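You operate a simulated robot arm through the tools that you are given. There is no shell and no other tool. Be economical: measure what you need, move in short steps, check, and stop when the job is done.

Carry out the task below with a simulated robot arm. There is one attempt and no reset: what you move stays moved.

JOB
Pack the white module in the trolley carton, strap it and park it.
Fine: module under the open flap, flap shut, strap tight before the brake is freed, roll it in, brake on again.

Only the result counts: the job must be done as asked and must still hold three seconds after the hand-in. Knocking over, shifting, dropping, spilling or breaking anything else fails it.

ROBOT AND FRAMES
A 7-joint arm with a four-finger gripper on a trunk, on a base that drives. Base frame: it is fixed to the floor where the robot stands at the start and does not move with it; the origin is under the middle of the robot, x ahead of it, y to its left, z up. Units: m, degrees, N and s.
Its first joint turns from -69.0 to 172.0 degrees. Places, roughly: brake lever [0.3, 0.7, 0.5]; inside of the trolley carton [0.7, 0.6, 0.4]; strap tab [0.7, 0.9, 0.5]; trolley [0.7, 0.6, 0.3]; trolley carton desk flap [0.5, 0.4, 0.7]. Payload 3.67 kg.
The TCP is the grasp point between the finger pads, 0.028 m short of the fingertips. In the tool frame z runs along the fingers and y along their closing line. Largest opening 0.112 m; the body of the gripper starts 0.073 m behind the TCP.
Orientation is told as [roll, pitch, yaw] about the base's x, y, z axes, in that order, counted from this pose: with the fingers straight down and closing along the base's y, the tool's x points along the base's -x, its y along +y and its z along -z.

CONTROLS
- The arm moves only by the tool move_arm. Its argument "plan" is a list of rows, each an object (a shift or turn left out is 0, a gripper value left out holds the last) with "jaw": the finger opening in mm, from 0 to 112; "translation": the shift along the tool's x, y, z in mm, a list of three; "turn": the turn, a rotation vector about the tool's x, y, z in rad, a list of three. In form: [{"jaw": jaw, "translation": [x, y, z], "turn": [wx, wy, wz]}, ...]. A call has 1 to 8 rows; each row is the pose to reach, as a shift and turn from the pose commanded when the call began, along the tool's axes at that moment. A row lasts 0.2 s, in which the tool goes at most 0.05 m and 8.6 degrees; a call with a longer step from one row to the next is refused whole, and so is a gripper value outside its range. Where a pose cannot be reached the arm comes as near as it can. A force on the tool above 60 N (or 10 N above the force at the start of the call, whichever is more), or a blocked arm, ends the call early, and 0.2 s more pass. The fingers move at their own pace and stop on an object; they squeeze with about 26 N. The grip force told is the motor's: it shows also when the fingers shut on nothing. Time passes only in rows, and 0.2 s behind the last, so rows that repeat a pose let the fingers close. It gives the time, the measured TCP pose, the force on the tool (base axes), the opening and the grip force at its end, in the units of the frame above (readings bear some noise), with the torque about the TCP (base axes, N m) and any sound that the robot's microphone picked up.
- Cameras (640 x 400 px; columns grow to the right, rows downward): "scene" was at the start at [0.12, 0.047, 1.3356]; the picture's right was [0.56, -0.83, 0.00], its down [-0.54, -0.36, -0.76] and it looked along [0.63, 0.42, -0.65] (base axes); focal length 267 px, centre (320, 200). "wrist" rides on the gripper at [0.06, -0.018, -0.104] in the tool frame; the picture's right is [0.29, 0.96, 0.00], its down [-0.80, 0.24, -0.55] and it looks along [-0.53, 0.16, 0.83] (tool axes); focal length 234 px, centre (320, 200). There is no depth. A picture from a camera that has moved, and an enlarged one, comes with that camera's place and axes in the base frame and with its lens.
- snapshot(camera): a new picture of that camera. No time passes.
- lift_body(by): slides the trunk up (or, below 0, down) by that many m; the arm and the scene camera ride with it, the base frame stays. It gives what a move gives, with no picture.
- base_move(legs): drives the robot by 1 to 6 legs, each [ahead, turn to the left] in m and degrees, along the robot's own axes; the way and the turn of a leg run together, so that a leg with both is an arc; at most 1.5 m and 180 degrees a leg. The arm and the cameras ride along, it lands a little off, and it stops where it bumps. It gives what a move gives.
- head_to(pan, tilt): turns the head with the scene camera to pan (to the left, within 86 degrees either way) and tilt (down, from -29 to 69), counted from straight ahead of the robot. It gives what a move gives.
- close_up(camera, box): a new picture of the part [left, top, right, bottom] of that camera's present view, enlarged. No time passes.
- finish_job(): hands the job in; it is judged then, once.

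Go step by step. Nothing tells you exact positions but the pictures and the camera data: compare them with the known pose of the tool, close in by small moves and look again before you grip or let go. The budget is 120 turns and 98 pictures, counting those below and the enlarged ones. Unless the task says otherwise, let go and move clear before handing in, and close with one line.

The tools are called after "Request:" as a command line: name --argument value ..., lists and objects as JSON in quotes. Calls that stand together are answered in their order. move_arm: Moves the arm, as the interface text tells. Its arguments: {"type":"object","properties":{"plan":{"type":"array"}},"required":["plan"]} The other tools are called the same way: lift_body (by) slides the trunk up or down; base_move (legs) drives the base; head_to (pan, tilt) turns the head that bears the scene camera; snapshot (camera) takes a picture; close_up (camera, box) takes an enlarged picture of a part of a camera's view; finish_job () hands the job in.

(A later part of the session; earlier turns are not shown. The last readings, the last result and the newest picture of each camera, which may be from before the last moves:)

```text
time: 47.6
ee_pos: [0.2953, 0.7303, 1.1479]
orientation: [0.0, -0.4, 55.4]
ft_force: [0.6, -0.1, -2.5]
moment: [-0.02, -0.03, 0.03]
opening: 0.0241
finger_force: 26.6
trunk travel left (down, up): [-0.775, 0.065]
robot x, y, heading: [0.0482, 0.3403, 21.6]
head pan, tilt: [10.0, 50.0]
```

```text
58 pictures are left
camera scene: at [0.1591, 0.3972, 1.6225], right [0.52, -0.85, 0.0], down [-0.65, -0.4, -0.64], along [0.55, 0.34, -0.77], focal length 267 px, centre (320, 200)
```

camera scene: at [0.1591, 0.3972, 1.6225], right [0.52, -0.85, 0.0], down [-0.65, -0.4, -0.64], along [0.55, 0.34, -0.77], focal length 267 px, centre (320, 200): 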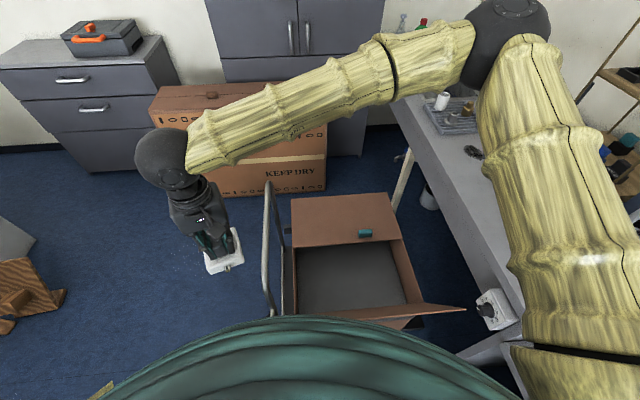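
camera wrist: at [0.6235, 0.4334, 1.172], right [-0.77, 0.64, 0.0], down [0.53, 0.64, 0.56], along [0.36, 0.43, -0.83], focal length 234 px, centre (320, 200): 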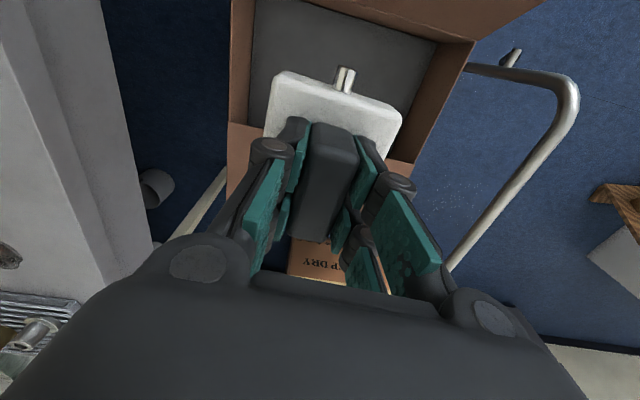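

Good view now; carton position confirmed. Move the module over the open half, turning back to yaw 35°.

Request:
move_arm --plan '[{"translation": [0, -20, 0], "turn": [0, 0, 0.03]}, {"translation": [-2, -60, 0], "turn": [0, 0, 0.08]}, {"translation": [-4, -105, 0], "turn": [0, 0, 0.13]}, {"translation": [-6, -150, 0], "turn": [0, 0, 0.19]}, {"translation": [-9, -195, 0], "turn": [0, 0, 0.25]}, {"translation": [-11, -240, 0], "turn": [0, 0, 0.3]}, {"translation": [-14, -285, 0], "turn": [0, 0, 0.34]}, {"translation": [-16, -325, 0], "turn": [0, 0, 0.35]}]'

Request:
snapshot --camera "scene"

```text
time: 49.5
ee_pos: [0.5722, 0.5584, 1.1493]
orientation: [0.2, -0.4, 35.4]
ft_force: [0.4, -0.6, -3.0]
moment: [-0.01, 0.02, 0.01]
opening: 0.0239
finger_force: 25.7
trunk travel left (down, up): [-0.775, 0.065]
robot x, y, heading: [0.0452, 0.3372, 21.5]
head pan, tilt: [10.0, 50.0]
```

```text
57 pictures are left
camera scene: at [0.16, 0.395, 1.6225], right [0.52, -0.85, 0.0], down [-0.65, -0.4, -0.64], along [0.55, 0.34, -0.77], focal length 267 px, centre (320, 200)
```

scene: 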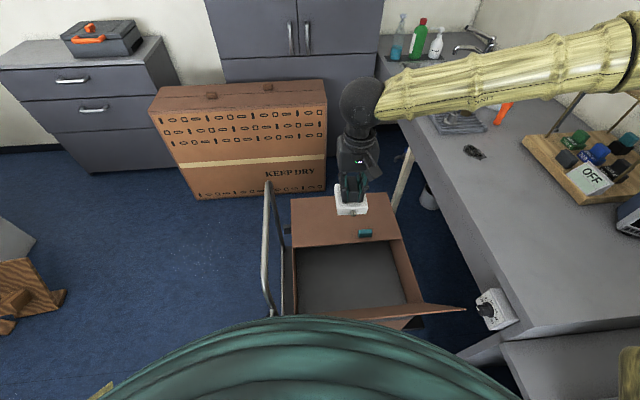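

Finish the approach and descend to about z 0.78.

Request:
move_arm --plan '[{"translation": [-15, -36, 10]}, {"translation": [-30, -72, 30]}, {"translation": [-30, -72, 75]}, {"translation": [-30, -72, 120]}, {"translation": [-30, -72, 165]}, {"translation": [-30, -72, 210]}, {"translation": [-30, -72, 255]}, {"translation": [-30, -72, 290]}]'

Request:
snapshot --camera "scene"

Request:
snapshot --camera "wrist"

```text
time: 51.2
ee_pos: [0.643, 0.518, 0.8572]
orientation: [0.1, -0.3, 35.5]
ft_force: [-0.7, 0.3, -2.4]
moment: [0.01, -0.01, 0.01]
opening: 0.0238
finger_force: 26.1
trunk travel left (down, up): [-0.775, 0.065]
robot x, y, heading: [0.0462, 0.3391, 21.5]
head pan, tilt: [10.0, 50.0]
```

```text
56 pictures are left
camera scene: at [0.1597, 0.3973, 1.6226], right [0.52, -0.85, 0.0], down [-0.65, -0.4, -0.64], along [0.55, 0.34, -0.77], focal length 267 px, centre (320, 200)
```

scene: 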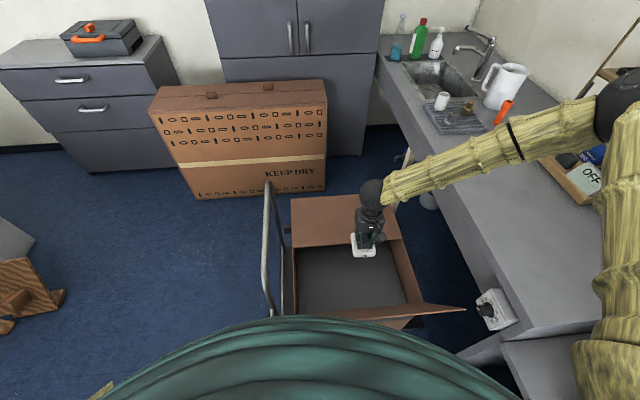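

```text
55 pictures are left
camera wrist: at [0.6035, 0.4688, 0.9603], right [-0.79, 0.61, 0.0], down [0.51, 0.66, 0.56], along [0.34, 0.44, -0.83], focal length 234 px, centre (320, 200)
```

wrist: 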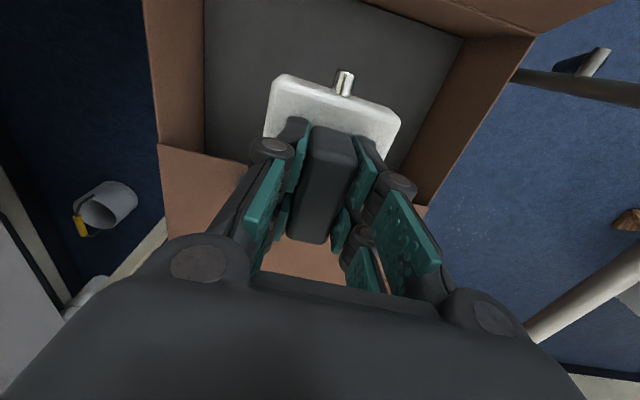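

Clear so far. Continue down to z ≈ 0.62 and check the elbow over the desk edge.

Request:
move_arm --plan '[{"translation": [2, 0, 40]}, {"translation": [4, 2, 85]}, {"translation": [4, 2, 130]}, {"translation": [4, 2, 175]}, {"translation": [4, 2, 220]}, {"translation": [4, 2, 237]}]'

Request:
snapshot --camera "scene"

Request:
snapshot --camera "wrist"

```text
time: 52.6
ee_pos: [0.6346, 0.5183, 0.6222]
orientation: [0.2, -0.3, 35.4]
ft_force: [0.0, 0.1, -1.8]
moment: [-0.02, 0.02, -0.01]
opening: 0.0239
finger_force: 25.8
trunk travel left (down, up): [-0.775, 0.065]
robot x, y, heading: [0.0461, 0.3413, 21.4]
head pan, tilt: [10.0, 50.0]
```

```text
54 pictures are left
camera scene: at [0.1593, 0.3965, 1.6226], right [0.52, -0.85, 0.0], down [-0.65, -0.4, -0.64], along [0.55, 0.34, -0.77], focal length 267 px, centre (320, 200)
```

scene: 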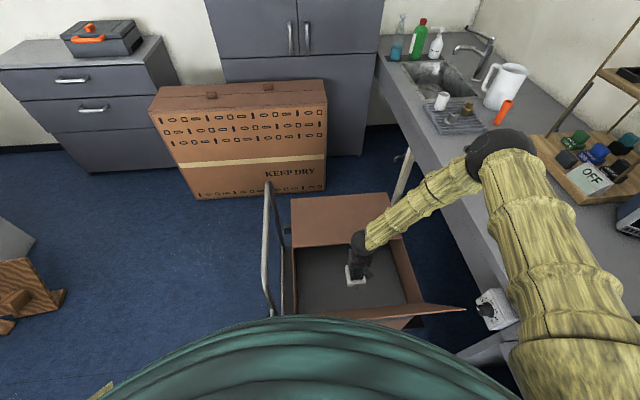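

```text
53 pictures are left
camera wrist: at [0.5959, 0.4674, 0.7245], right [-0.79, 0.61, 0.0], down [0.51, 0.66, 0.56], along [0.34, 0.44, -0.83], focal length 234 px, centre (320, 200)
```

wrist: 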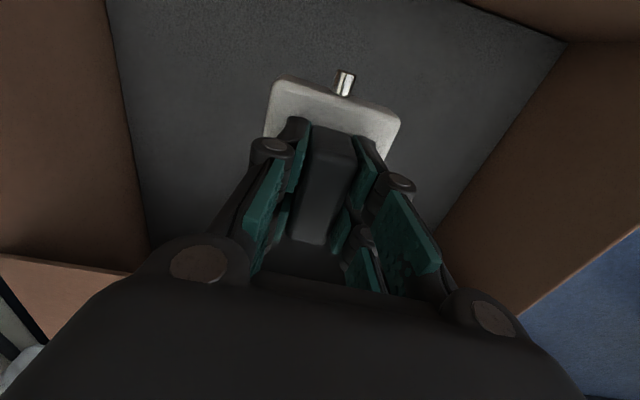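

Elbow is around z 1.15, still clear of the desk. Lower further toward the floor (≈0.40).

Request:
move_arm --plan '[{"translation": [0, 0, 35]}, {"translation": [0, 0, 70]}, {"translation": [0, 0, 100]}, {"translation": [0, 0, 125]}, {"translation": [0, 0, 135]}]'

Request:
snapshot --camera "scene"

Request:
snapshot --camera "wrist"

```text
time: 53.9
ee_pos: [0.6369, 0.5199, 0.4859]
orientation: [0.1, -0.3, 35.4]
ft_force: [0.9, 0.4, -2.3]
moment: [-0.02, 0.02, 0.0]
opening: 0.0237
finger_force: 25.9
trunk travel left (down, up): [-0.775, 0.065]
robot x, y, heading: [0.0495, 0.337, 21.5]
head pan, tilt: [10.0, 50.0]
```

```text
52 pictures are left
camera scene: at [0.1595, 0.3969, 1.6225], right [0.52, -0.85, 0.0], down [-0.65, -0.4, -0.64], along [0.55, 0.34, -0.77], focal length 267 px, centre (320, 200)
```

scene: 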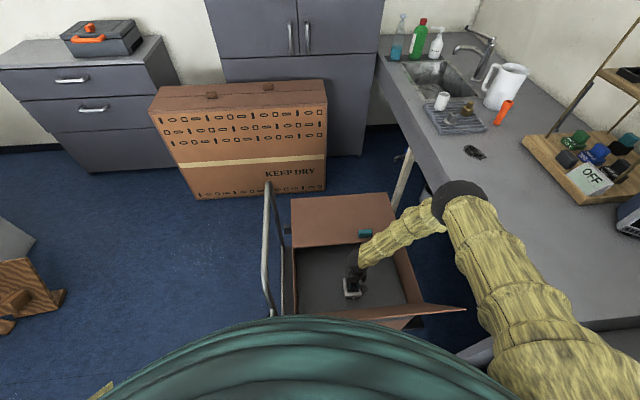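

```text
51 pictures are left
camera wrist: at [0.5975, 0.47, 0.5885], right [-0.79, 0.61, 0.0], down [0.51, 0.66, 0.56], along [0.34, 0.44, -0.83], focal length 234 px, centre (320, 200)
```

wrist: 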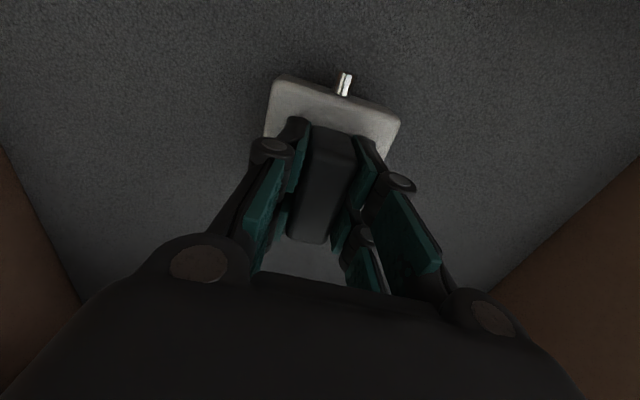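

Now feel for the carton floor in small steps.

Request:
move_arm --plan '[{"translation": [0, 0, 5]}, {"translation": [0, 0, 9]}, {"translation": [0, 0, 13]}, {"translation": [0, 0, 17]}, {"translation": [0, 0, 21]}, {"translation": [0, 0, 25]}]'

Request:
close_up --camera "scene" --box '[280, 220, 440, 320]'

```text
time: 55.0
ee_pos: [0.636, 0.5206, 0.4724]
orientation: [0.0, -0.4, 35.4]
ft_force: [-13.4, -10.9, 51.6]
moment: [-1.0, 1.17, 0.22]
opening: 0.0241
finger_force: 26.7
trunk travel left (down, up): [-0.775, 0.065]
robot x, y, heading: [0.0485, 0.3384, 21.4]
head pan, tilt: [10.0, 50.0]
stopped in row 5: the force on the tool passed its limit at 69 N (the readings are from after the stop); the commanded pose is now the measured one
```

```text
4.00 times, centred on (360, 270) of scene
camera zoom: at [0.1552, 0.3949, 1.6237], right [0.52, -0.85, 0.0], down [-0.65, -0.4, -0.64], along [0.55, 0.34, -0.76], focal length 1067 px, centre (160, -80)
```

zoom: 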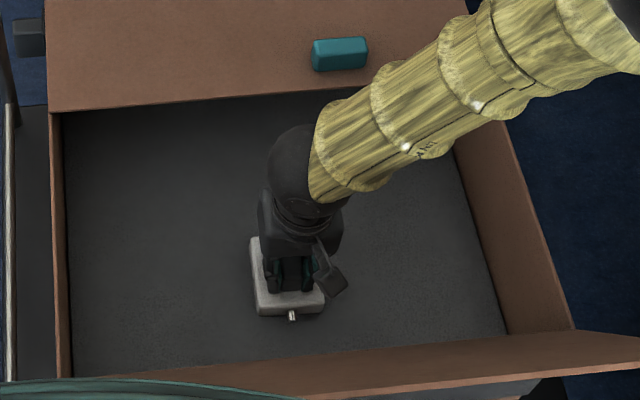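

Floor contact. Ease off a little, then open and rise.

Request:
move_arm --plan '[{"translation": [0, 0, -2]}, {"translation": [0, 0, -3]}, {"jaw": 40, "translation": [0, 0, -3]}, {"jaw": 60, "translation": [0, 0, -3]}, {"jaw": 60, "translation": [0, 0, -3]}]'

Request:
snapshot --camera "wrist"

```text
time: 56.2
ee_pos: [0.6369, 0.521, 0.4706]
orientation: [0.1, -0.4, 35.4]
ft_force: [-1.0, -0.1, 0.3]
moment: [-0.02, 0.0, -0.01]
opening: 0.0598
finger_force: 0.1
trunk travel left (down, up): [-0.775, 0.065]
robot x, y, heading: [0.0455, 0.337, 21.4]
head pan, tilt: [10.0, 50.0]
```

```text
49 pictures are left
camera wrist: at [0.5979, 0.4705, 0.574], right [-0.79, 0.61, 0.0], down [0.51, 0.65, 0.56], along [0.34, 0.44, -0.83], focal length 234 px, centre (320, 200)
```

wrist: 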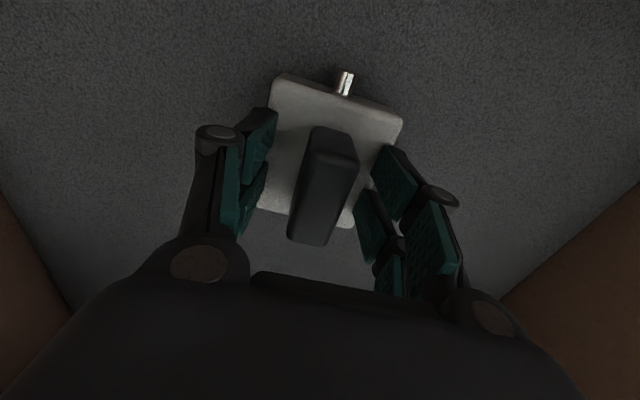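

The module stands released on the carton floor. Rise straight up out of the carton.

Request:
move_arm --plan '[{"translation": [0, 0, -20]}, {"translation": [0, 0, -60]}, {"translation": [0, 0, -105]}, {"translation": [0, 0, -150]}, {"translation": [0, 0, -195]}, {"translation": [0, 0, -240]}, {"translation": [0, 0, -285]}, {"translation": [0, 0, -330]}]'

Request:
move_arm --plan '[{"jaw": 0, "translation": [0, 0, -45]}, {"translation": [0, 0, -90]}, {"translation": [0, 0, -135]}, {"translation": [0, 0, -180]}, {"translation": [0, 0, -225]}, {"translation": [0, 0, -250]}]'

Request:
snapshot --camera "wrist"

Request:
snapshot --camera "scene"

```text
time: 58.0
ee_pos: [0.633, 0.5208, 0.8014]
orientation: [0.1, -0.4, 35.4]
ft_force: [-0.1, -0.1, 0.3]
moment: [-0.02, -0.04, -0.02]
opening: 0.0602
finger_force: 0.0
trunk travel left (down, up): [-0.775, 0.065]
robot x, y, heading: [0.0494, 0.3364, 21.4]
head pan, tilt: [10.0, 50.0]
```

```text
time: 59.5
ee_pos: [0.6336, 0.5158, 1.0495]
orientation: [0.1, -0.4, 35.4]
ft_force: [-0.1, 0.6, 0.4]
moment: [0.03, -0.02, 0.0]
opening: 0.0001
finger_force: 26.2
trunk travel left (down, up): [-0.775, 0.065]
robot x, y, heading: [0.0493, 0.3394, 21.2]
head pan, tilt: [10.0, 50.0]
```

```text
48 pictures are left
camera wrist: at [0.5945, 0.4652, 1.1534], right [-0.79, 0.61, 0.0], down [0.51, 0.65, 0.56], along [0.34, 0.44, -0.83], focal length 234 px, centre (320, 200)
```

wrist: 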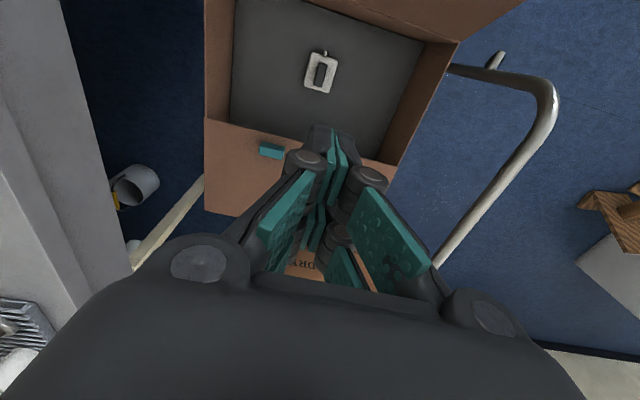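

```text
47 pictures are left
camera scene: at [0.1588, 0.3962, 1.6225], right [0.52, -0.85, 0.0], down [-0.65, -0.4, -0.64], along [0.55, 0.34, -0.77], focal length 267 px, centre (320, 200)
```

scene: 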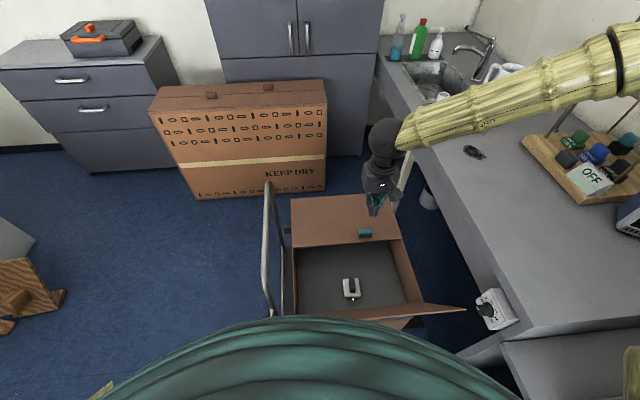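

The module sits well inside under the open flap. Next, close the flap by pushing it from the robot side; I need room, so I back the base 0.12 m with the arm high.

Request:
base_move --legs '[[-0.13, 0]]'

Request:
head_to --pan 15 --tilt 52

Request:
snapshot --camera "scene"

```text
time: 60.7
ee_pos: [0.5132, 0.4679, 1.0496]
orientation: [0.1, -0.3, 35.5]
ft_force: [0.7, 0.3, -0.3]
moment: [0.01, 0.02, 0.01]
opening: 0.0
finger_force: 26.6
trunk travel left (down, up): [-0.775, 0.065]
robot x, y, heading: [-0.0737, 0.2878, 21.7]
head pan, tilt: [10.0, 50.0]
```

```text
time: 61.4
ee_pos: [0.5146, 0.4682, 1.0487]
orientation: [0.1, -0.3, 35.4]
ft_force: [0.3, -0.9, -0.1]
moment: [-0.05, 0.01, -0.01]
opening: 0.0001
finger_force: 26.4
trunk travel left (down, up): [-0.775, 0.065]
robot x, y, heading: [-0.0696, 0.2903, 21.5]
head pan, tilt: [15.0, 52.0]
```

```text
46 pictures are left
camera scene: at [0.0334, 0.3537, 1.6199], right [0.6, -0.8, 0.0], down [-0.63, -0.47, -0.62], along [0.49, 0.37, -0.79], focal length 267 px, centre (320, 200)
```

scene: 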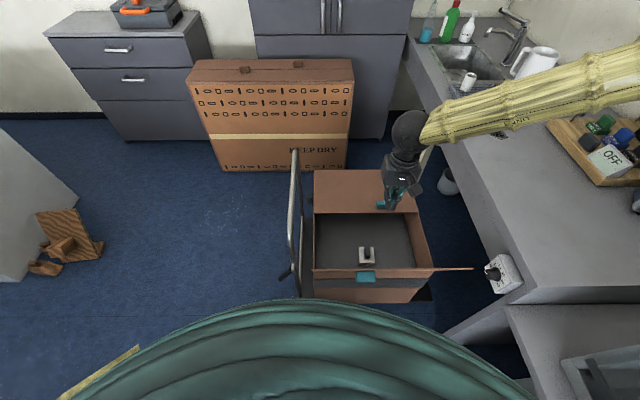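

The flap stands with its free edge at z≈0.82 and normal distance 0.59; its tab is on the outer side. I bring closed fingers to the robot side of the flap, staying high first.

Request:
move_arm --plan '[{"translation": [40, -8, 0]}, {"translation": [85, -16, 0]}, {"translation": [130, -25, 0]}, {"translation": [172, -33, 0]}, {"translation": [211, -41, 0]}, {"translation": [211, -41, 0]}]'

Request:
snapshot --camera "wrist"

Request:
snapshot --camera "scene"

```text
time: 62.8
ee_pos: [0.384, 0.3265, 1.0416]
orientation: [0.0, -0.3, 35.4]
ft_force: [-0.7, 0.2, -0.3]
moment: [0.01, 0.0, -0.01]
opening: 0.0
finger_force: 25.9
out of reach, approached as far as the arm can: row 5, 6
trunk travel left (down, up): [-0.775, 0.065]
robot x, y, heading: [-0.0737, 0.2924, 21.5]
head pan, tilt: [15.0, 52.0]
```

```text
45 pictures are left
camera wrist: at [0.3449, 0.2757, 1.1461], right [-0.79, 0.61, 0.0], down [0.51, 0.65, 0.56], along [0.34, 0.44, -0.83], focal length 234 px, centre (320, 200)
```

wrist: 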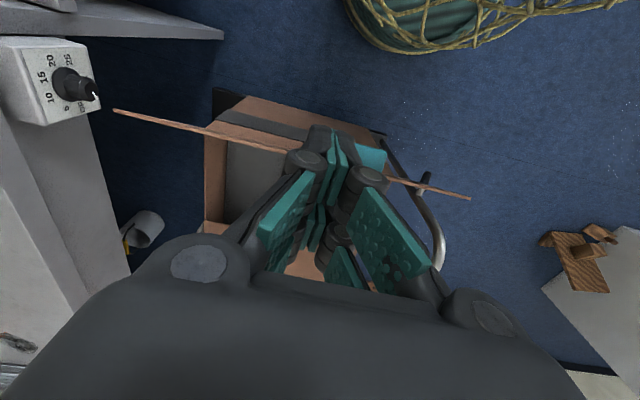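

```text
44 pictures are left
camera scene: at [0.0334, 0.3534, 1.6199], right [0.6, -0.8, 0.0], down [-0.63, -0.47, -0.62], along [0.49, 0.37, -0.79], focal length 267 px, centre (320, 200)
```

scene: 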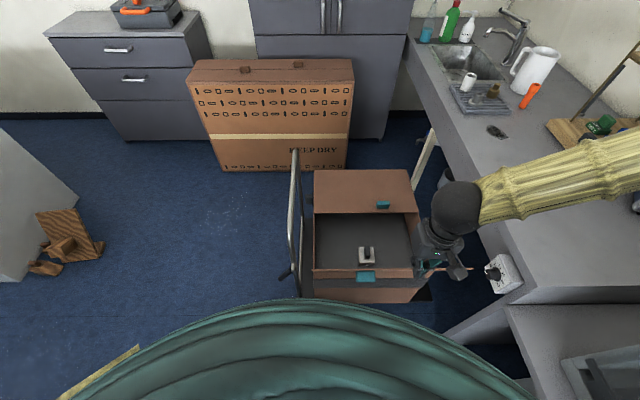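

Fingers are about 7–8 cm to the robot side of the flap's free edge. Descend there to z≈0.80.

Request:
move_arm --plan '[{"translation": [0, 0, 40]}, {"translation": [0, 0, 85]}, {"translation": [0, 0, 130]}, {"translation": [0, 0, 175]}, {"translation": [0, 0, 220]}, {"translation": [0, 0, 245]}, {"translation": [0, 0, 245]}]'

Request:
snapshot --camera "wrist"

Request:
snapshot --camera "scene"

```text
time: 64.4
ee_pos: [0.3872, 0.326, 0.7996]
orientation: [0.1, -0.5, 35.4]
ft_force: [-0.3, -0.2, 0.3]
moment: [0.02, 0.01, -0.03]
opening: 0.0002
finger_force: 25.3
trunk travel left (down, up): [-0.775, 0.065]
robot x, y, heading: [-0.0761, 0.2896, 21.9]
head pan, tilt: [15.0, 52.0]
```

```text
43 pictures are left
camera wrist: at [0.3468, 0.2751, 0.9032], right [-0.79, 0.61, 0.0], down [0.51, 0.65, 0.56], along [0.34, 0.44, -0.83], focal length 234 px, centre (320, 200)
```

wrist: 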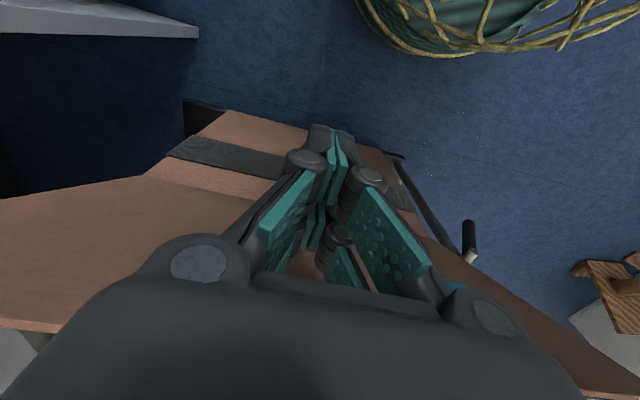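

```text
42 pictures are left
camera scene: at [0.0334, 0.3534, 1.6199], right [0.6, -0.8, 0.0], down [-0.63, -0.47, -0.62], along [0.49, 0.37, -0.79], focal length 267 px, centre (320, 200)
```

scene: 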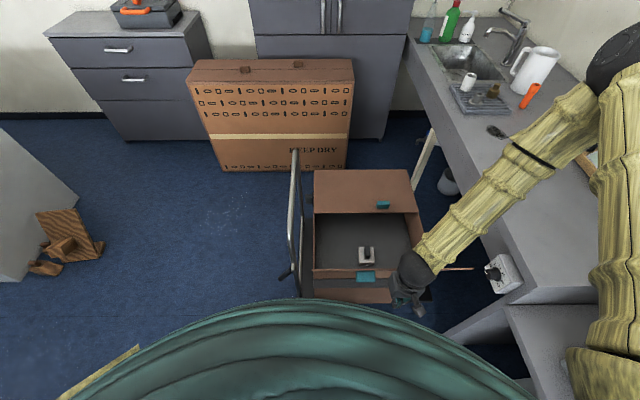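

In position on the outer side. Push along the carton's normal and watch the force.

Request:
move_arm --plan '[{"translation": [-30, 0, 0]}, {"translation": [-60, 0, 0]}, {"translation": [-85, 0, 0]}, {"translation": [-105, 0, -3]}, {"translation": [-125, 0, -6]}, {"translation": [-145, 0, -8]}, {"translation": [-165, 0, -10]}, {"translation": [-185, 0, -10]}]'

Request:
snapshot --camera "scene"

Request:
snapshot --camera "wrist"

```text
time: 66.2
ee_pos: [0.5367, 0.4333, 0.8105]
orientation: [0.0, -0.3, 35.4]
ft_force: [0.9, 0.5, 0.0]
moment: [0.02, 0.0, 0.02]
opening: 0.0
finger_force: 25.5
trunk travel left (down, up): [-0.775, 0.065]
robot x, y, heading: [-0.0748, 0.2892, 21.6]
head pan, tilt: [15.0, 52.0]
```

```text
41 pictures are left
camera scene: at [0.0339, 0.3543, 1.6199], right [0.6, -0.8, 0.0], down [-0.63, -0.47, -0.62], along [0.49, 0.37, -0.79], focal length 267 px, centre (320, 200)
```

scene: 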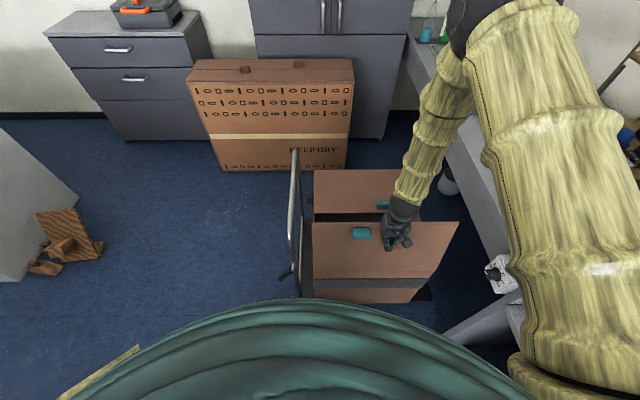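

```text
40 pictures are left
camera wrist: at [0.4975, 0.383, 0.9135], right [-0.79, 0.61, 0.0], down [0.51, 0.65, 0.56], along [0.34, 0.44, -0.83], focal length 234 px, centre (320, 200)
```

wrist: 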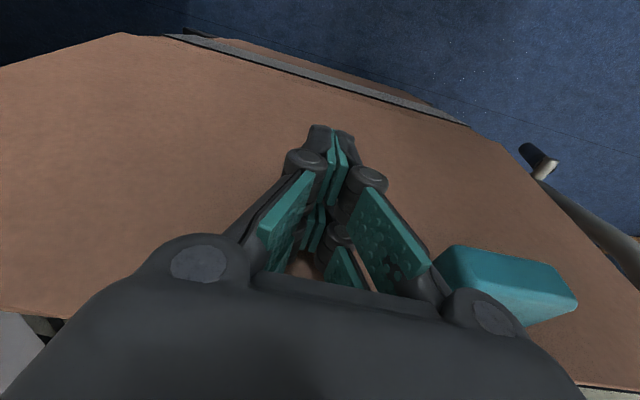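

The flap follows nicely with little force. Continue over and down.

Request:
move_arm --plan '[{"translation": [-35, 0, 3]}, {"translation": [-70, 0, 16]}, {"translation": [-100, 0, 38]}, {"translation": [-125, 0, 62]}, {"translation": [-145, 0, 90]}, {"translation": [-157, 0, 118]}, {"translation": [-165, 0, 140]}, {"translation": [-168, 0, 155]}]'

Request:
snapshot --camera "scene"

```text
time: 68.0
ee_pos: [0.6733, 0.5306, 0.6545]
orientation: [0.1, -0.4, 35.4]
ft_force: [-0.3, 0.2, 0.1]
moment: [0.01, 0.01, -0.03]
opening: 0.0
finger_force: 25.7
trunk travel left (down, up): [-0.775, 0.065]
robot x, y, heading: [-0.0756, 0.2926, 21.7]
head pan, tilt: [15.0, 52.0]
```

```text
39 pictures are left
camera scene: at [0.034, 0.354, 1.6199], right [0.6, -0.8, 0.0], down [-0.63, -0.47, -0.62], along [0.49, 0.37, -0.79], focal length 267 px, centre (320, 200)
```

scene: 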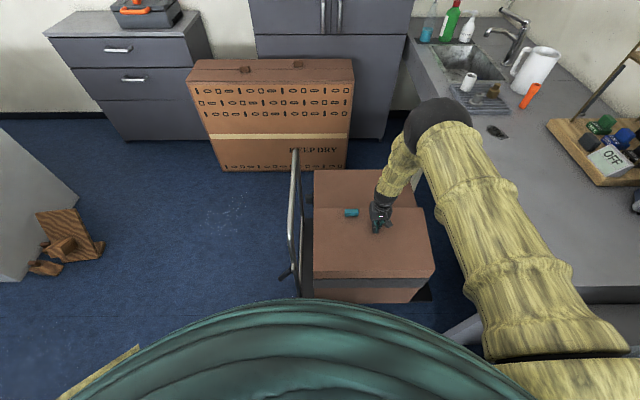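

Nearly shut. Press down gently until the flap seats.

Request:
move_arm --plan '[{"translation": [-3, 0, 8]}, {"translation": [-5, 0, 15]}, {"translation": [-5, 0, 20]}, {"translation": [-5, 0, 25]}, {"translation": [-5, 0, 30]}, {"translation": [-5, 0, 35]}]'

Request:
close_up --camera "scene" --box '[270, 130, 470, 310]'

```text
time: 69.4
ee_pos: [0.6768, 0.535, 0.6216]
orientation: [0.2, -0.4, 35.4]
ft_force: [-0.8, 0.1, -0.4]
moment: [0.0, 0.0, -0.02]
opening: 0.0
finger_force: 35.7
trunk travel left (down, up): [-0.775, 0.065]
robot x, y, heading: [-0.0706, 0.2907, 21.9]
head pan, tilt: [15.0, 52.0]
```

```text
2.22 times, centred on (370, 220) of scene
camera zoom: at [0.0338, 0.354, 1.6198], right [0.6, -0.8, 0.0], down [-0.63, -0.47, -0.62], along [0.49, 0.37, -0.79], focal length 593 px, centre (209, 156)
```

zoom: 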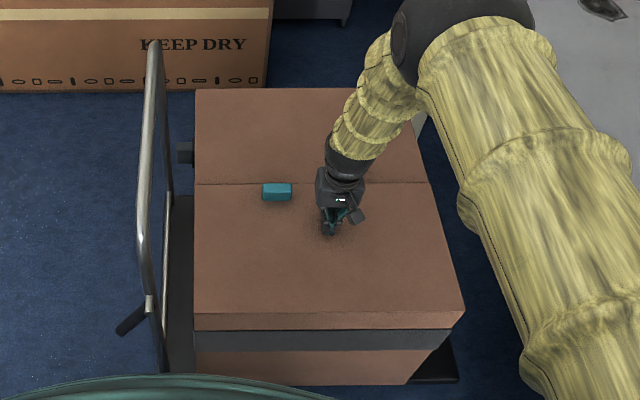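

Keep pressing until a clear reaction shows.

Request:
move_arm --plan '[{"translation": [0, 0, 3]}, {"translation": [0, 0, 6]}, {"translation": [0, 0, 9]}, {"translation": [0, 0, 12]}, {"translation": [0, 0, 15]}]'

Request:
close_up --camera "scene" --box '[270, 130, 470, 310]'

```text
time: 70.4
ee_pos: [0.6779, 0.5342, 0.6182]
orientation: [0.0, -0.7, 35.3]
ft_force: [-21.7, -9.7, 46.8]
moment: [-0.95, 1.43, -0.13]
opening: 0.0059
finger_force: 35.5
trunk travel left (down, up): [-0.775, 0.065]
robot x, y, heading: [-0.0714, 0.289, 21.5]
head pan, tilt: [15.0, 52.0]
stopped in row 5: the force on the tool passed its limit at 64 N (the readings are from after the stop); the commanded pose is now the measured one
```

```text
2.22 times, centred on (370, 220) of scene
camera zoom: at [0.028, 0.3518, 1.6209], right [0.6, -0.8, 0.0], down [-0.63, -0.47, -0.62], along [0.5, 0.37, -0.79], focal length 593 px, centre (209, 156)
```

zoom: 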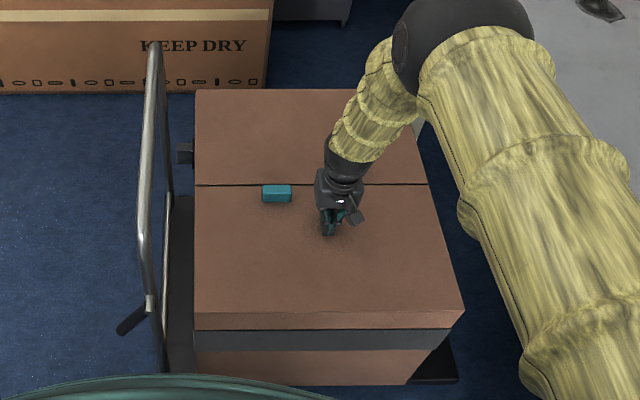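

The flap is shut and seated. Rise, and look closely at the dark strap tab by the handle and at the brake lever.

Request:
move_arm --plan '[{"translation": [0, 0, -40]}, {"translation": [0, 0, -85]}, {"translation": [0, 0, -130]}, {"translation": [0, 0, -175]}, {"translation": [0, 0, -220]}, {"translation": [0, 0, -265]}, {"translation": [0, 0, -310]}, {"translation": [0, 0, -350]}]'

Request:
close_up --camera "scene" --box '[270, 140, 350, 310]'

Request:
snapshot --camera "wrist"

```text
time: 72.2
ee_pos: [0.6754, 0.5338, 0.9597]
orientation: [-0.1, -0.6, 35.4]
ft_force: [-0.8, -0.8, 0.8]
moment: [0.03, -0.05, -0.01]
opening: 0.0003
finger_force: 35.6
trunk travel left (down, up): [-0.775, 0.065]
robot x, y, heading: [-0.0724, 0.2907, 21.5]
head pan, tilt: [15.0, 52.0]
```

```text
2.35 times, centred on (310, 225) of scene
camera zoom: at [0.032, 0.3531, 1.6199], right [0.6, -0.8, 0.0], down [-0.63, -0.47, -0.62], along [0.49, 0.37, -0.79], focal length 628 px, centre (344, 141)
```

zoom: 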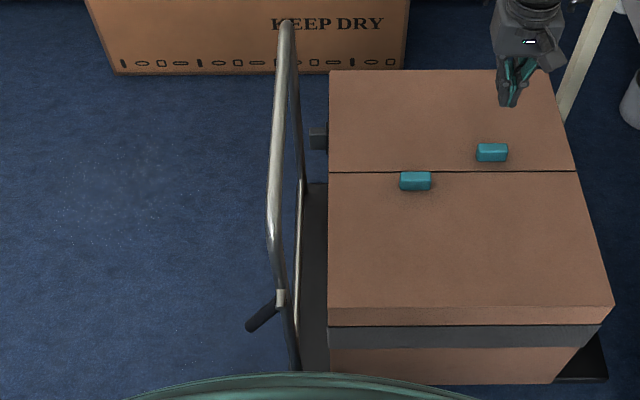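

```text
35 pictures are left
camera wrist: at [0.6367, 0.4837, 1.0622], right [-0.79, 0.61, 0.0], down [0.51, 0.65, 0.56], along [0.35, 0.44, -0.83], focal length 234 px, centre (320, 200)
```

wrist: 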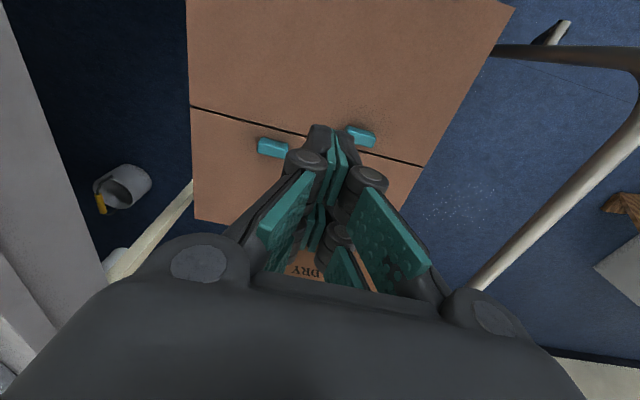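

The flap holds shut. The strap tab (near (0.70, 0.92, 0.52)) and brake lever are on the handle side, and the push into the desk bay also starts there, so I'll retract the arm and drive around to that side.

Request:
move_arm --plan '[{"translation": [20, 10, -35]}, {"translation": [60, 22, -60]}, {"translation": [102, 36, -80]}, {"translation": [145, 50, -100]}, {"translation": [188, 64, -118]}, {"translation": [232, 78, -136]}, {"translation": [276, 92, -150]}, {"translation": [318, 106, -160]}]'

Request:
base_move --legs '[[0, 80], [0.62, 0], [0, -53], [0.56, 0], [0, -101]]'

Request:
head_to --pan 0 --tilt 45

Request:
snapshot --camera "scene"

```text
time: 74.0
ee_pos: [0.3547, 0.4374, 1.1213]
orientation: [0.0, -0.8, 35.4]
ft_force: [-0.3, -0.6, 0.1]
moment: [0.02, -0.04, 0.01]
opening: 0.0001
finger_force: 35.6
trunk travel left (down, up): [-0.775, 0.065]
robot x, y, heading: [-0.0735, 0.289, 21.7]
head pan, tilt: [15.0, 52.0]
```

```text
time: 90.5
ee_pos: [0.4195, 0.9779, 1.1197]
orientation: [0.1, -0.5, -36.0]
ft_force: [0.6, 1.0, 0.1]
moment: [0.03, 0.01, 0.01]
opening: 0.0
finger_force: 35.5
trunk travel left (down, up): [-0.775, 0.065]
robot x, y, heading: [0.1462, 1.3371, -49.9]
head pan, tilt: [15.0, 52.0]
```

```text
time: 91.3
ee_pos: [0.4203, 0.9776, 1.1212]
orientation: [0.0, -0.4, -36.0]
ft_force: [-0.3, -0.3, 0.3]
moment: [0.04, 0.06, 0.01]
opening: 0.0
finger_force: 35.5
trunk travel left (down, up): [-0.775, 0.065]
robot x, y, heading: [0.1422, 1.3368, -49.7]
head pan, tilt: [0.0, 45.0]
```

```text
34 pictures are left
camera scene: at [0.228, 1.2385, 1.6294], right [-0.76, -0.65, 0.0], down [-0.46, 0.54, -0.71], along [0.46, -0.54, -0.71], focal length 267 px, centre (320, 200)
```

scene: 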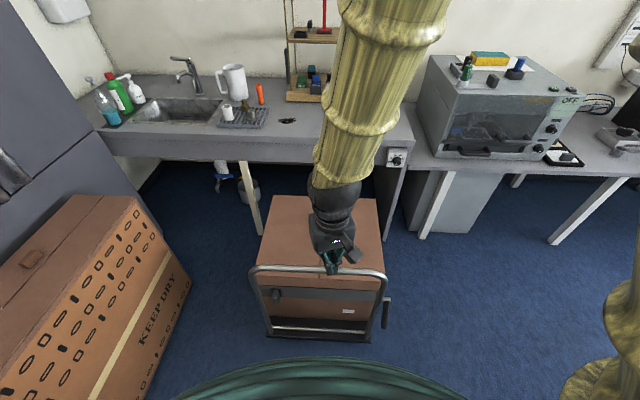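

A great view: the bay under the desk lies straight ahead between the pale leg and the desk panel. Zoom on the handle face for strap tab and lever.

Request:
close_up --camera "scene" --box '[240, 250, 400, 350]'

Request:
close_up --camera "scene" --box '[200, 130, 440, 280]'

```text
4.00 times, centred on (320, 300) of scene
camera zoom: at [0.228, 1.2385, 1.6294], right [-0.76, -0.65, 0.0], down [-0.46, 0.54, -0.71], along [0.46, -0.54, -0.71], focal length 1067 px, centre (320, -200)
```

zoom: 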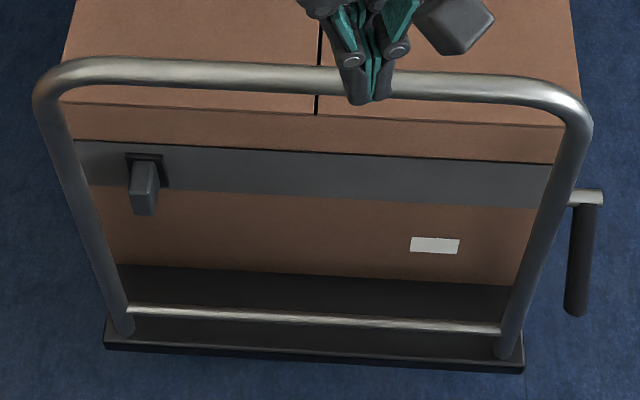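

```text
2.67 times, centred on (320, 205) of scene
camera zoom: at [0.228, 1.2385, 1.6294], right [-0.76, -0.65, 0.0], down [-0.46, 0.54, -0.71], along [0.46, -0.54, -0.71], focal length 712 px, centre (320, 187)
```

zoom: 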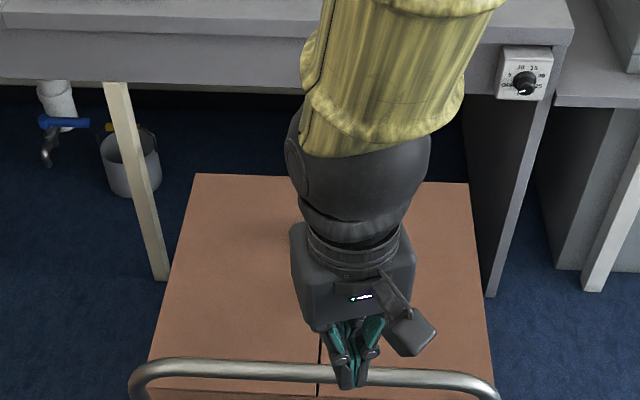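

The strap tab sticks out of the handle-side strap at about (0.74, 0.95, 0.46), inside the hoop near its left post. I'll grip it with a horizontal tool, closing vertically. First back up a bit and turn the tool's yaw.

Request:
base_move --legs '[[-0.15, -3]]'

Request:
move_arm --plan '[{"turn": [0, 0, -0.145]}, {"turn": [0, 0, -0.29]}, {"turn": [0, 0, -0.435]}, {"turn": [0, 0, -0.58]}, {"turn": [0, 0, -0.725]}, {"turn": [0, 0, -0.87]}, {"turn": [0, 0, -1.015]}, {"turn": [0, 0, -1.16]}]'

```text
time: 92.7
ee_pos: [0.3073, 1.0798, 1.1202]
orientation: [-0.1, -0.6, -38.9]
ft_force: [-0.6, 0.2, 0.1]
moment: [-0.05, 0.0, 0.01]
opening: 0.0
finger_force: 35.6
trunk travel left (down, up): [-0.775, 0.065]
robot x, y, heading: [0.0534, 1.4544, -52.6]
head pan, tilt: [0.0, 45.0]
```

```text
time: 94.5
ee_pos: [0.3088, 1.0794, 1.1203]
orientation: [-0.5, -0.4, 27.7]
ft_force: [0.1, -0.7, 0.2]
moment: [-0.02, -0.02, -0.04]
opening: 0.0
finger_force: 35.4
trunk travel left (down, up): [-0.775, 0.065]
robot x, y, heading: [0.05, 1.4531, -52.7]
head pan, tilt: [0.0, 45.0]
```

Request:
move_arm --plan '[{"turn": [0, 0, -0.08]}, {"turn": [0, 0, -0.16]}]'

Request:
move_arm --plan '[{"translation": [0, -31, -2], "turn": [0.145, 0, 0]}, {"translation": [0, -61, -9], "turn": [0.29, 0, 0]}, {"translation": [0, -90, -20], "turn": [0.435, 0, 0]}, {"translation": [0, -117, -35], "turn": [0.58, 0, 0]}, {"translation": [0, -141, -54], "turn": [0.725, 0, 0]}, {"translation": [0, -163, -76], "turn": [0.87, 0, 0]}, {"translation": [0, -181, -101], "turn": [1.015, 0, 0]}, {"translation": [0, -195, -128], "turn": [1.16, 0, 0]}]'

Request:
snapshot --camera "scene"

```text
time: 95.1
ee_pos: [0.3081, 1.0792, 1.1202]
orientation: [-0.5, -0.1, 36.7]
ft_force: [-0.5, 0.2, -0.5]
moment: [-0.02, -0.03, -0.01]
opening: 0.0001
finger_force: 36.3
trunk travel left (down, up): [-0.775, 0.065]
robot x, y, heading: [0.0515, 1.4525, -52.9]
head pan, tilt: [0.0, 45.0]
```

```text
time: 96.9
ee_pos: [0.4149, 0.9135, 1.2511]
orientation: [-65.0, -6.3, 34.6]
ft_force: [-1.2, 0.1, 0.6]
moment: [0.01, 0.01, 0.01]
opening: 0.0001
finger_force: 35.9
trunk travel left (down, up): [-0.775, 0.065]
robot x, y, heading: [0.0538, 1.4536, -52.7]
head pan, tilt: [0.0, 45.0]
```

```text
31 pictures are left
camera scene: at [0.1279, 1.3471, 1.6303], right [-0.81, -0.58, 0.0], down [-0.41, 0.57, -0.71], along [0.41, -0.58, -0.7], focal length 267 px, centre (320, 200)
```

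scene: 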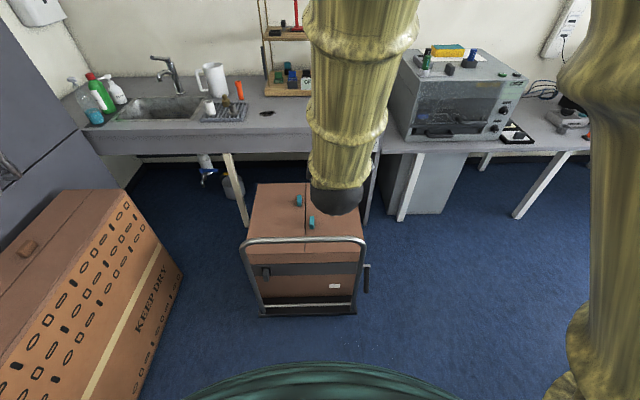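

The tool pitches fine. Finish the pitch to horizontal.

Request:
move_arm --plan '[{"translation": [0, -30, -2], "turn": [0.14, 0, 0]}, {"translation": [0, -45, -8], "turn": [0.28, 0, 0]}, {"translation": [0, -60, -15], "turn": [0.41, 0, 0]}, {"translation": [0, -60, -15], "turn": [0.41, 0, 0]}]'

Request:
snapshot --camera "wrist"

```text
time: 98.1
ee_pos: [0.4187, 0.8996, 1.3424]
orientation: [-91.4, -6.5, 34.9]
ft_force: [-0.3, -0.5, -0.3]
moment: [-0.05, -0.01, 0.0]
opening: 0.0
finger_force: 35.7
trunk travel left (down, up): [-0.775, 0.065]
robot x, y, heading: [0.0506, 1.4517, -52.9]
head pan, tilt: [0.0, 45.0]
stopped in row 4: the arm was blocked; the commanded pose is now the measured one
```

```text
30 pictures are left
camera wrist: at [0.3082, 0.9497, 1.351], right [-0.13, -0.12, -0.98], down [0.36, 0.92, -0.16], along [0.92, -0.38, -0.08], focal length 234 px, centre (320, 200)
```

wrist: 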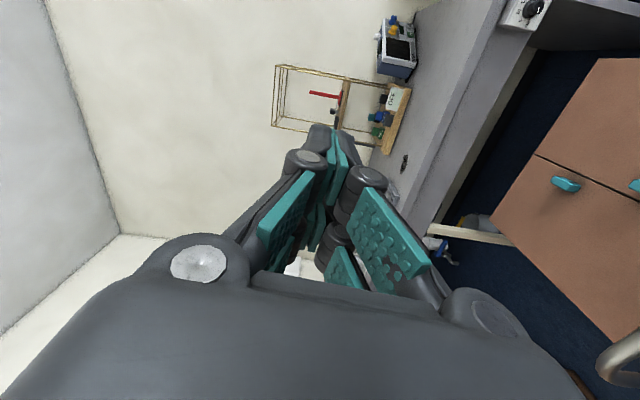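

Tool is horizontal (a small 6° roll). Lower the trunk moderately, then lower the arm in front of the hoop.

Request:
lift_body --by -0.35

Request:
snapshot --camera "scene"

```text
time: 101.5
ee_pos: [0.4194, 0.9, 0.9944]
orientation: [-91.5, -6.5, 35.0]
ft_force: [0.2, -1.1, -0.4]
moment: [-0.01, 0.03, -0.01]
opening: 0.0
finger_force: 35.5
trunk travel left (down, up): [-0.425, 0.415]
robot x, y, heading: [0.0501, 1.4556, -52.8]
head pan, tilt: [0.0, 45.0]
```

```text
29 pictures are left
camera scene: at [0.1297, 1.3491, 1.2796], right [-0.8, -0.6, 0.0], down [-0.42, 0.57, -0.71], along [0.42, -0.57, -0.71], focal length 267 px, centre (320, 200)
```

scene: 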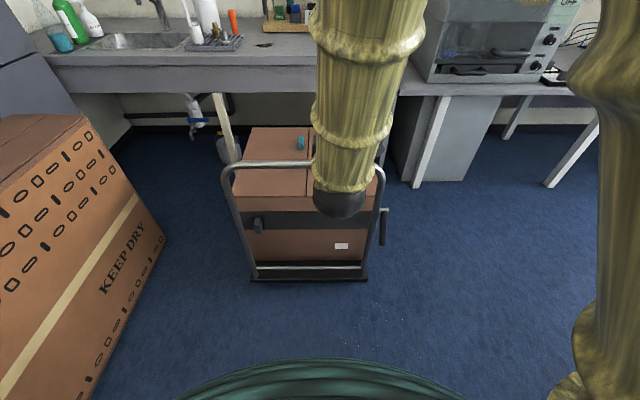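

Now move sideways and down to the pre-grasp pose in front of the tab, levelling the roll on the way.

Request:
move_arm --plan '[{"jaw": 0, "translation": [-17, 43, 0], "turn": [0, -0.01, -0.03]}, {"translation": [-34, 86, 0], "turn": [0, -0.02, -0.06]}, {"translation": [-51, 130, 0], "turn": [0, -0.03, -0.09]}, {"translation": [-68, 174, 0], "turn": [0, -0.037, -0.113]}, {"translation": [-85, 216, 0], "turn": [0, -0.037, -0.113]}, {"translation": [-102, 259, 0], "turn": [0, -0.037, -0.113]}, {"translation": [-119, 302, 0], "turn": [0, -0.037, -0.113]}]'

Request:
snapshot --camera "scene"

```text
time: 102.2
ee_pos: [0.4453, 0.895, 0.935]
orientation: [-92.7, -9.2, 32.5]
ft_force: [-1.0, -0.1, 0.3]
moment: [-0.02, 0.0, 0.04]
opening: 0.0
finger_force: 35.5
trunk travel left (down, up): [-0.425, 0.415]
robot x, y, heading: [0.0518, 1.4542, -52.7]
head pan, tilt: [0.0, 45.0]
stopped in row 3: the arm was blocked; the commanded pose is now the measured one
```

```text
28 pictures are left
camera scene: at [0.1299, 1.3492, 1.2794], right [-0.8, -0.6, 0.0], down [-0.43, 0.56, -0.71], along [0.43, -0.56, -0.71], focal length 267 px, centre (320, 200)
```

scene: 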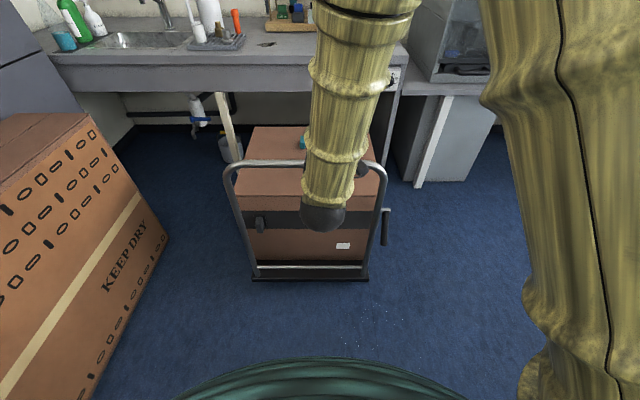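

The wrist is folded too tightly because the robot is too close. I back the base 0.3 m and then reach forward.

Request:
base_move --legs '[[-0.3, 0]]'

Request:
move_arm --plan '[{"translation": [-10, 0, 45]}, {"translation": [-20, 10, 90]}, {"translation": [-30, 30, 130], "turn": [0, 0, -0.04]}, {"translation": [-45, 60, 160], "turn": [0, 0, -0.08]}, {"translation": [-60, 100, 180], "turn": [0, 0, -0.12]}, {"translation": [-75, 140, 190], "turn": [0, -0.02, -0.16]}, {"translation": [-90, 180, 195], "turn": [0, -0.04, -0.16]}, {"translation": [-105, 220, 195], "turn": [0, -0.06, -0.16]}]'

Request:
snapshot --camera "scene"

```text
time: 104.3
ee_pos: [0.2608, 1.1411, 0.9351]
orientation: [-92.6, -9.1, 32.8]
ft_force: [0.9, 0.3, 0.6]
moment: [0.03, 0.01, 0.03]
opening: 0.0001
finger_force: 35.5
trunk travel left (down, up): [-0.425, 0.415]
robot x, y, heading: [-0.1345, 1.7014, -52.7]
head pan, tilt: [0.0, 45.0]
```

```text
time: 105.1
ee_pos: [0.3184, 1.0159, 0.955]
orientation: [-92.5, -14.7, 28.3]
ft_force: [0.9, 0.3, 0.1]
moment: [0.03, 0.01, 0.03]
opening: 0.0
finger_force: 35.9
trunk travel left (down, up): [-0.425, 0.415]
robot x, y, heading: [-0.1353, 1.6987, -52.3]
head pan, tilt: [0.0, 45.0]
stopped in row 3: the arm was blocked; the commanded pose is now the measured one
```

```text
27 pictures are left
camera scene: at [-0.0557, 1.5944, 1.2794], right [-0.79, -0.61, 0.0], down [-0.43, 0.56, -0.71], along [0.43, -0.56, -0.71], focal length 267 px, centre (320, 200)
```

scene: 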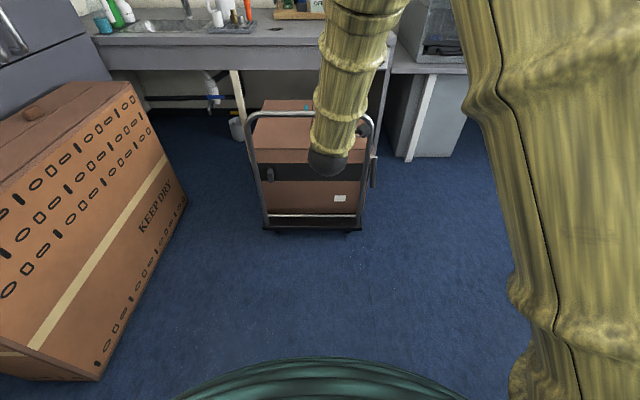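

The wrist is at a joint limit for this roll; approaching the tab from a more leftward-pointing arm direction gives about 40° margin. I lift slightly and re-park the base near (-0.1, 1.22).

Request:
lift_body --by 0.2

Request:
base_move --legs '[[0, -33], [0.46, 0], [0, 70]]'

Request:
head_to --pan -15 --tilt 42

Request:
snapshot --camera "scene"

```text
time: 107.2
ee_pos: [0.3186, 1.0164, 1.1537]
orientation: [-92.5, -14.6, 28.4]
ft_force: [0.1, 1.0, -0.1]
moment: [0.05, 0.0, -0.01]
opening: 0.0
finger_force: 35.4
trunk travel left (down, up): [-0.625, 0.215]
robot x, y, heading: [-0.1388, 1.6971, -52.7]
head pan, tilt: [0.0, 45.0]
```

```text
time: 114.7
ee_pos: [0.6784, 0.9851, 1.1538]
orientation: [-92.4, -14.4, 66.8]
ft_force: [0.3, 0.6, 0.4]
moment: [-0.04, 0.01, 0.01]
opening: 0.0
finger_force: 35.8
trunk travel left (down, up): [-0.625, 0.215]
robot x, y, heading: [-0.1015, 1.2389, -14.3]
head pan, tilt: [0.0, 45.0]
```

```text
time: 115.5
ee_pos: [0.6777, 0.9852, 1.1548]
orientation: [-92.6, -14.7, 66.6]
ft_force: [0.0, 0.8, 0.5]
moment: [0.01, 0.01, 0.01]
opening: 0.0
finger_force: 36.1
trunk travel left (down, up): [-0.625, 0.215]
robot x, y, heading: [-0.1018, 1.2418, -14.4]
head pan, tilt: [-15.0, 42.0]
```

```text
26 pictures are left
camera scene: at [0.021, 1.1858, 1.4837], right [-0.49, -0.87, 0.0], down [-0.58, 0.33, -0.74], along [0.65, -0.36, -0.67], focal length 267 px, centre (320, 200)
```

scene: 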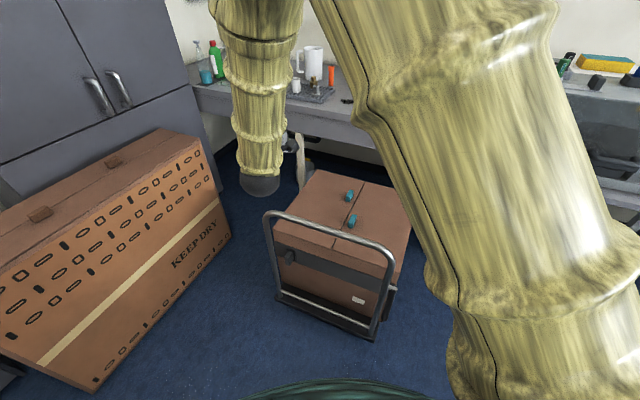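

Now turn the tool to point along the carton axis (yaw 37°, level) while backing off from the hoop.

Request:
move_arm --plan '[{"translation": [-16, 4, -16], "turn": [0.006, 0.127, -0.065]}, {"translation": [-32, 7, -32], "turn": [0.012, 0.254, -0.13]}, {"translation": [-48, 10, -48], "turn": [0.018, 0.381, -0.194]}, {"translation": [-65, 14, -65], "turn": [0.024, 0.509, -0.259]}, {"translation": [-65, 14, -65], "turn": [0.024, 0.509, -0.259]}]'

```text
time: 116.1
ee_pos: [0.6608, 0.9659, 1.1607]
orientation: [-86.5, -13.4, 47.0]
ft_force: [0.7, -0.5, -0.2]
moment: [-0.02, -0.02, 0.0]
opening: 0.0001
finger_force: 35.9
trunk travel left (down, up): [-0.625, 0.215]
robot x, y, heading: [-0.1, 1.2388, -14.3]
head pan, tilt: [-15.0, 42.0]
stopped in row 3: the arm was blocked; the commanded pose is now the measured one
```

It blocks only on the last ~13° of roll, which I don't need. Keep that roll and correct just yaw and pitch, backing off to u≈-0.47.

Request:
move_arm --plan '[{"translation": [-16, 7, -20], "turn": [0.03, 0.045, 0.012]}, {"translation": [-32, 15, -41], "turn": [0.055, 0.085, 0.025]}, {"translation": [-48, 22, -61], "turn": [0.08, 0.125, 0.037]}, {"translation": [-63, 30, -81], "turn": [0.105, 0.167, 0.05]}, {"translation": [-63, 30, -81], "turn": [0.105, 0.167, 0.05]}]'

```text
time: 116.9
ee_pos: [0.6524, 0.9883, 1.1661]
orientation: [-84.4, -19.5, 33.3]
ft_force: [0.4, -0.2, -0.3]
moment: [0.0, 0.0, -0.01]
opening: 0.0001
finger_force: 35.5
trunk travel left (down, up): [-0.625, 0.215]
robot x, y, heading: [-0.1015, 1.2384, -14.4]
head pan, tilt: [-15.0, 42.0]
stopped in row 4: the arm was blocked; the commanded pose is now the measured one
```

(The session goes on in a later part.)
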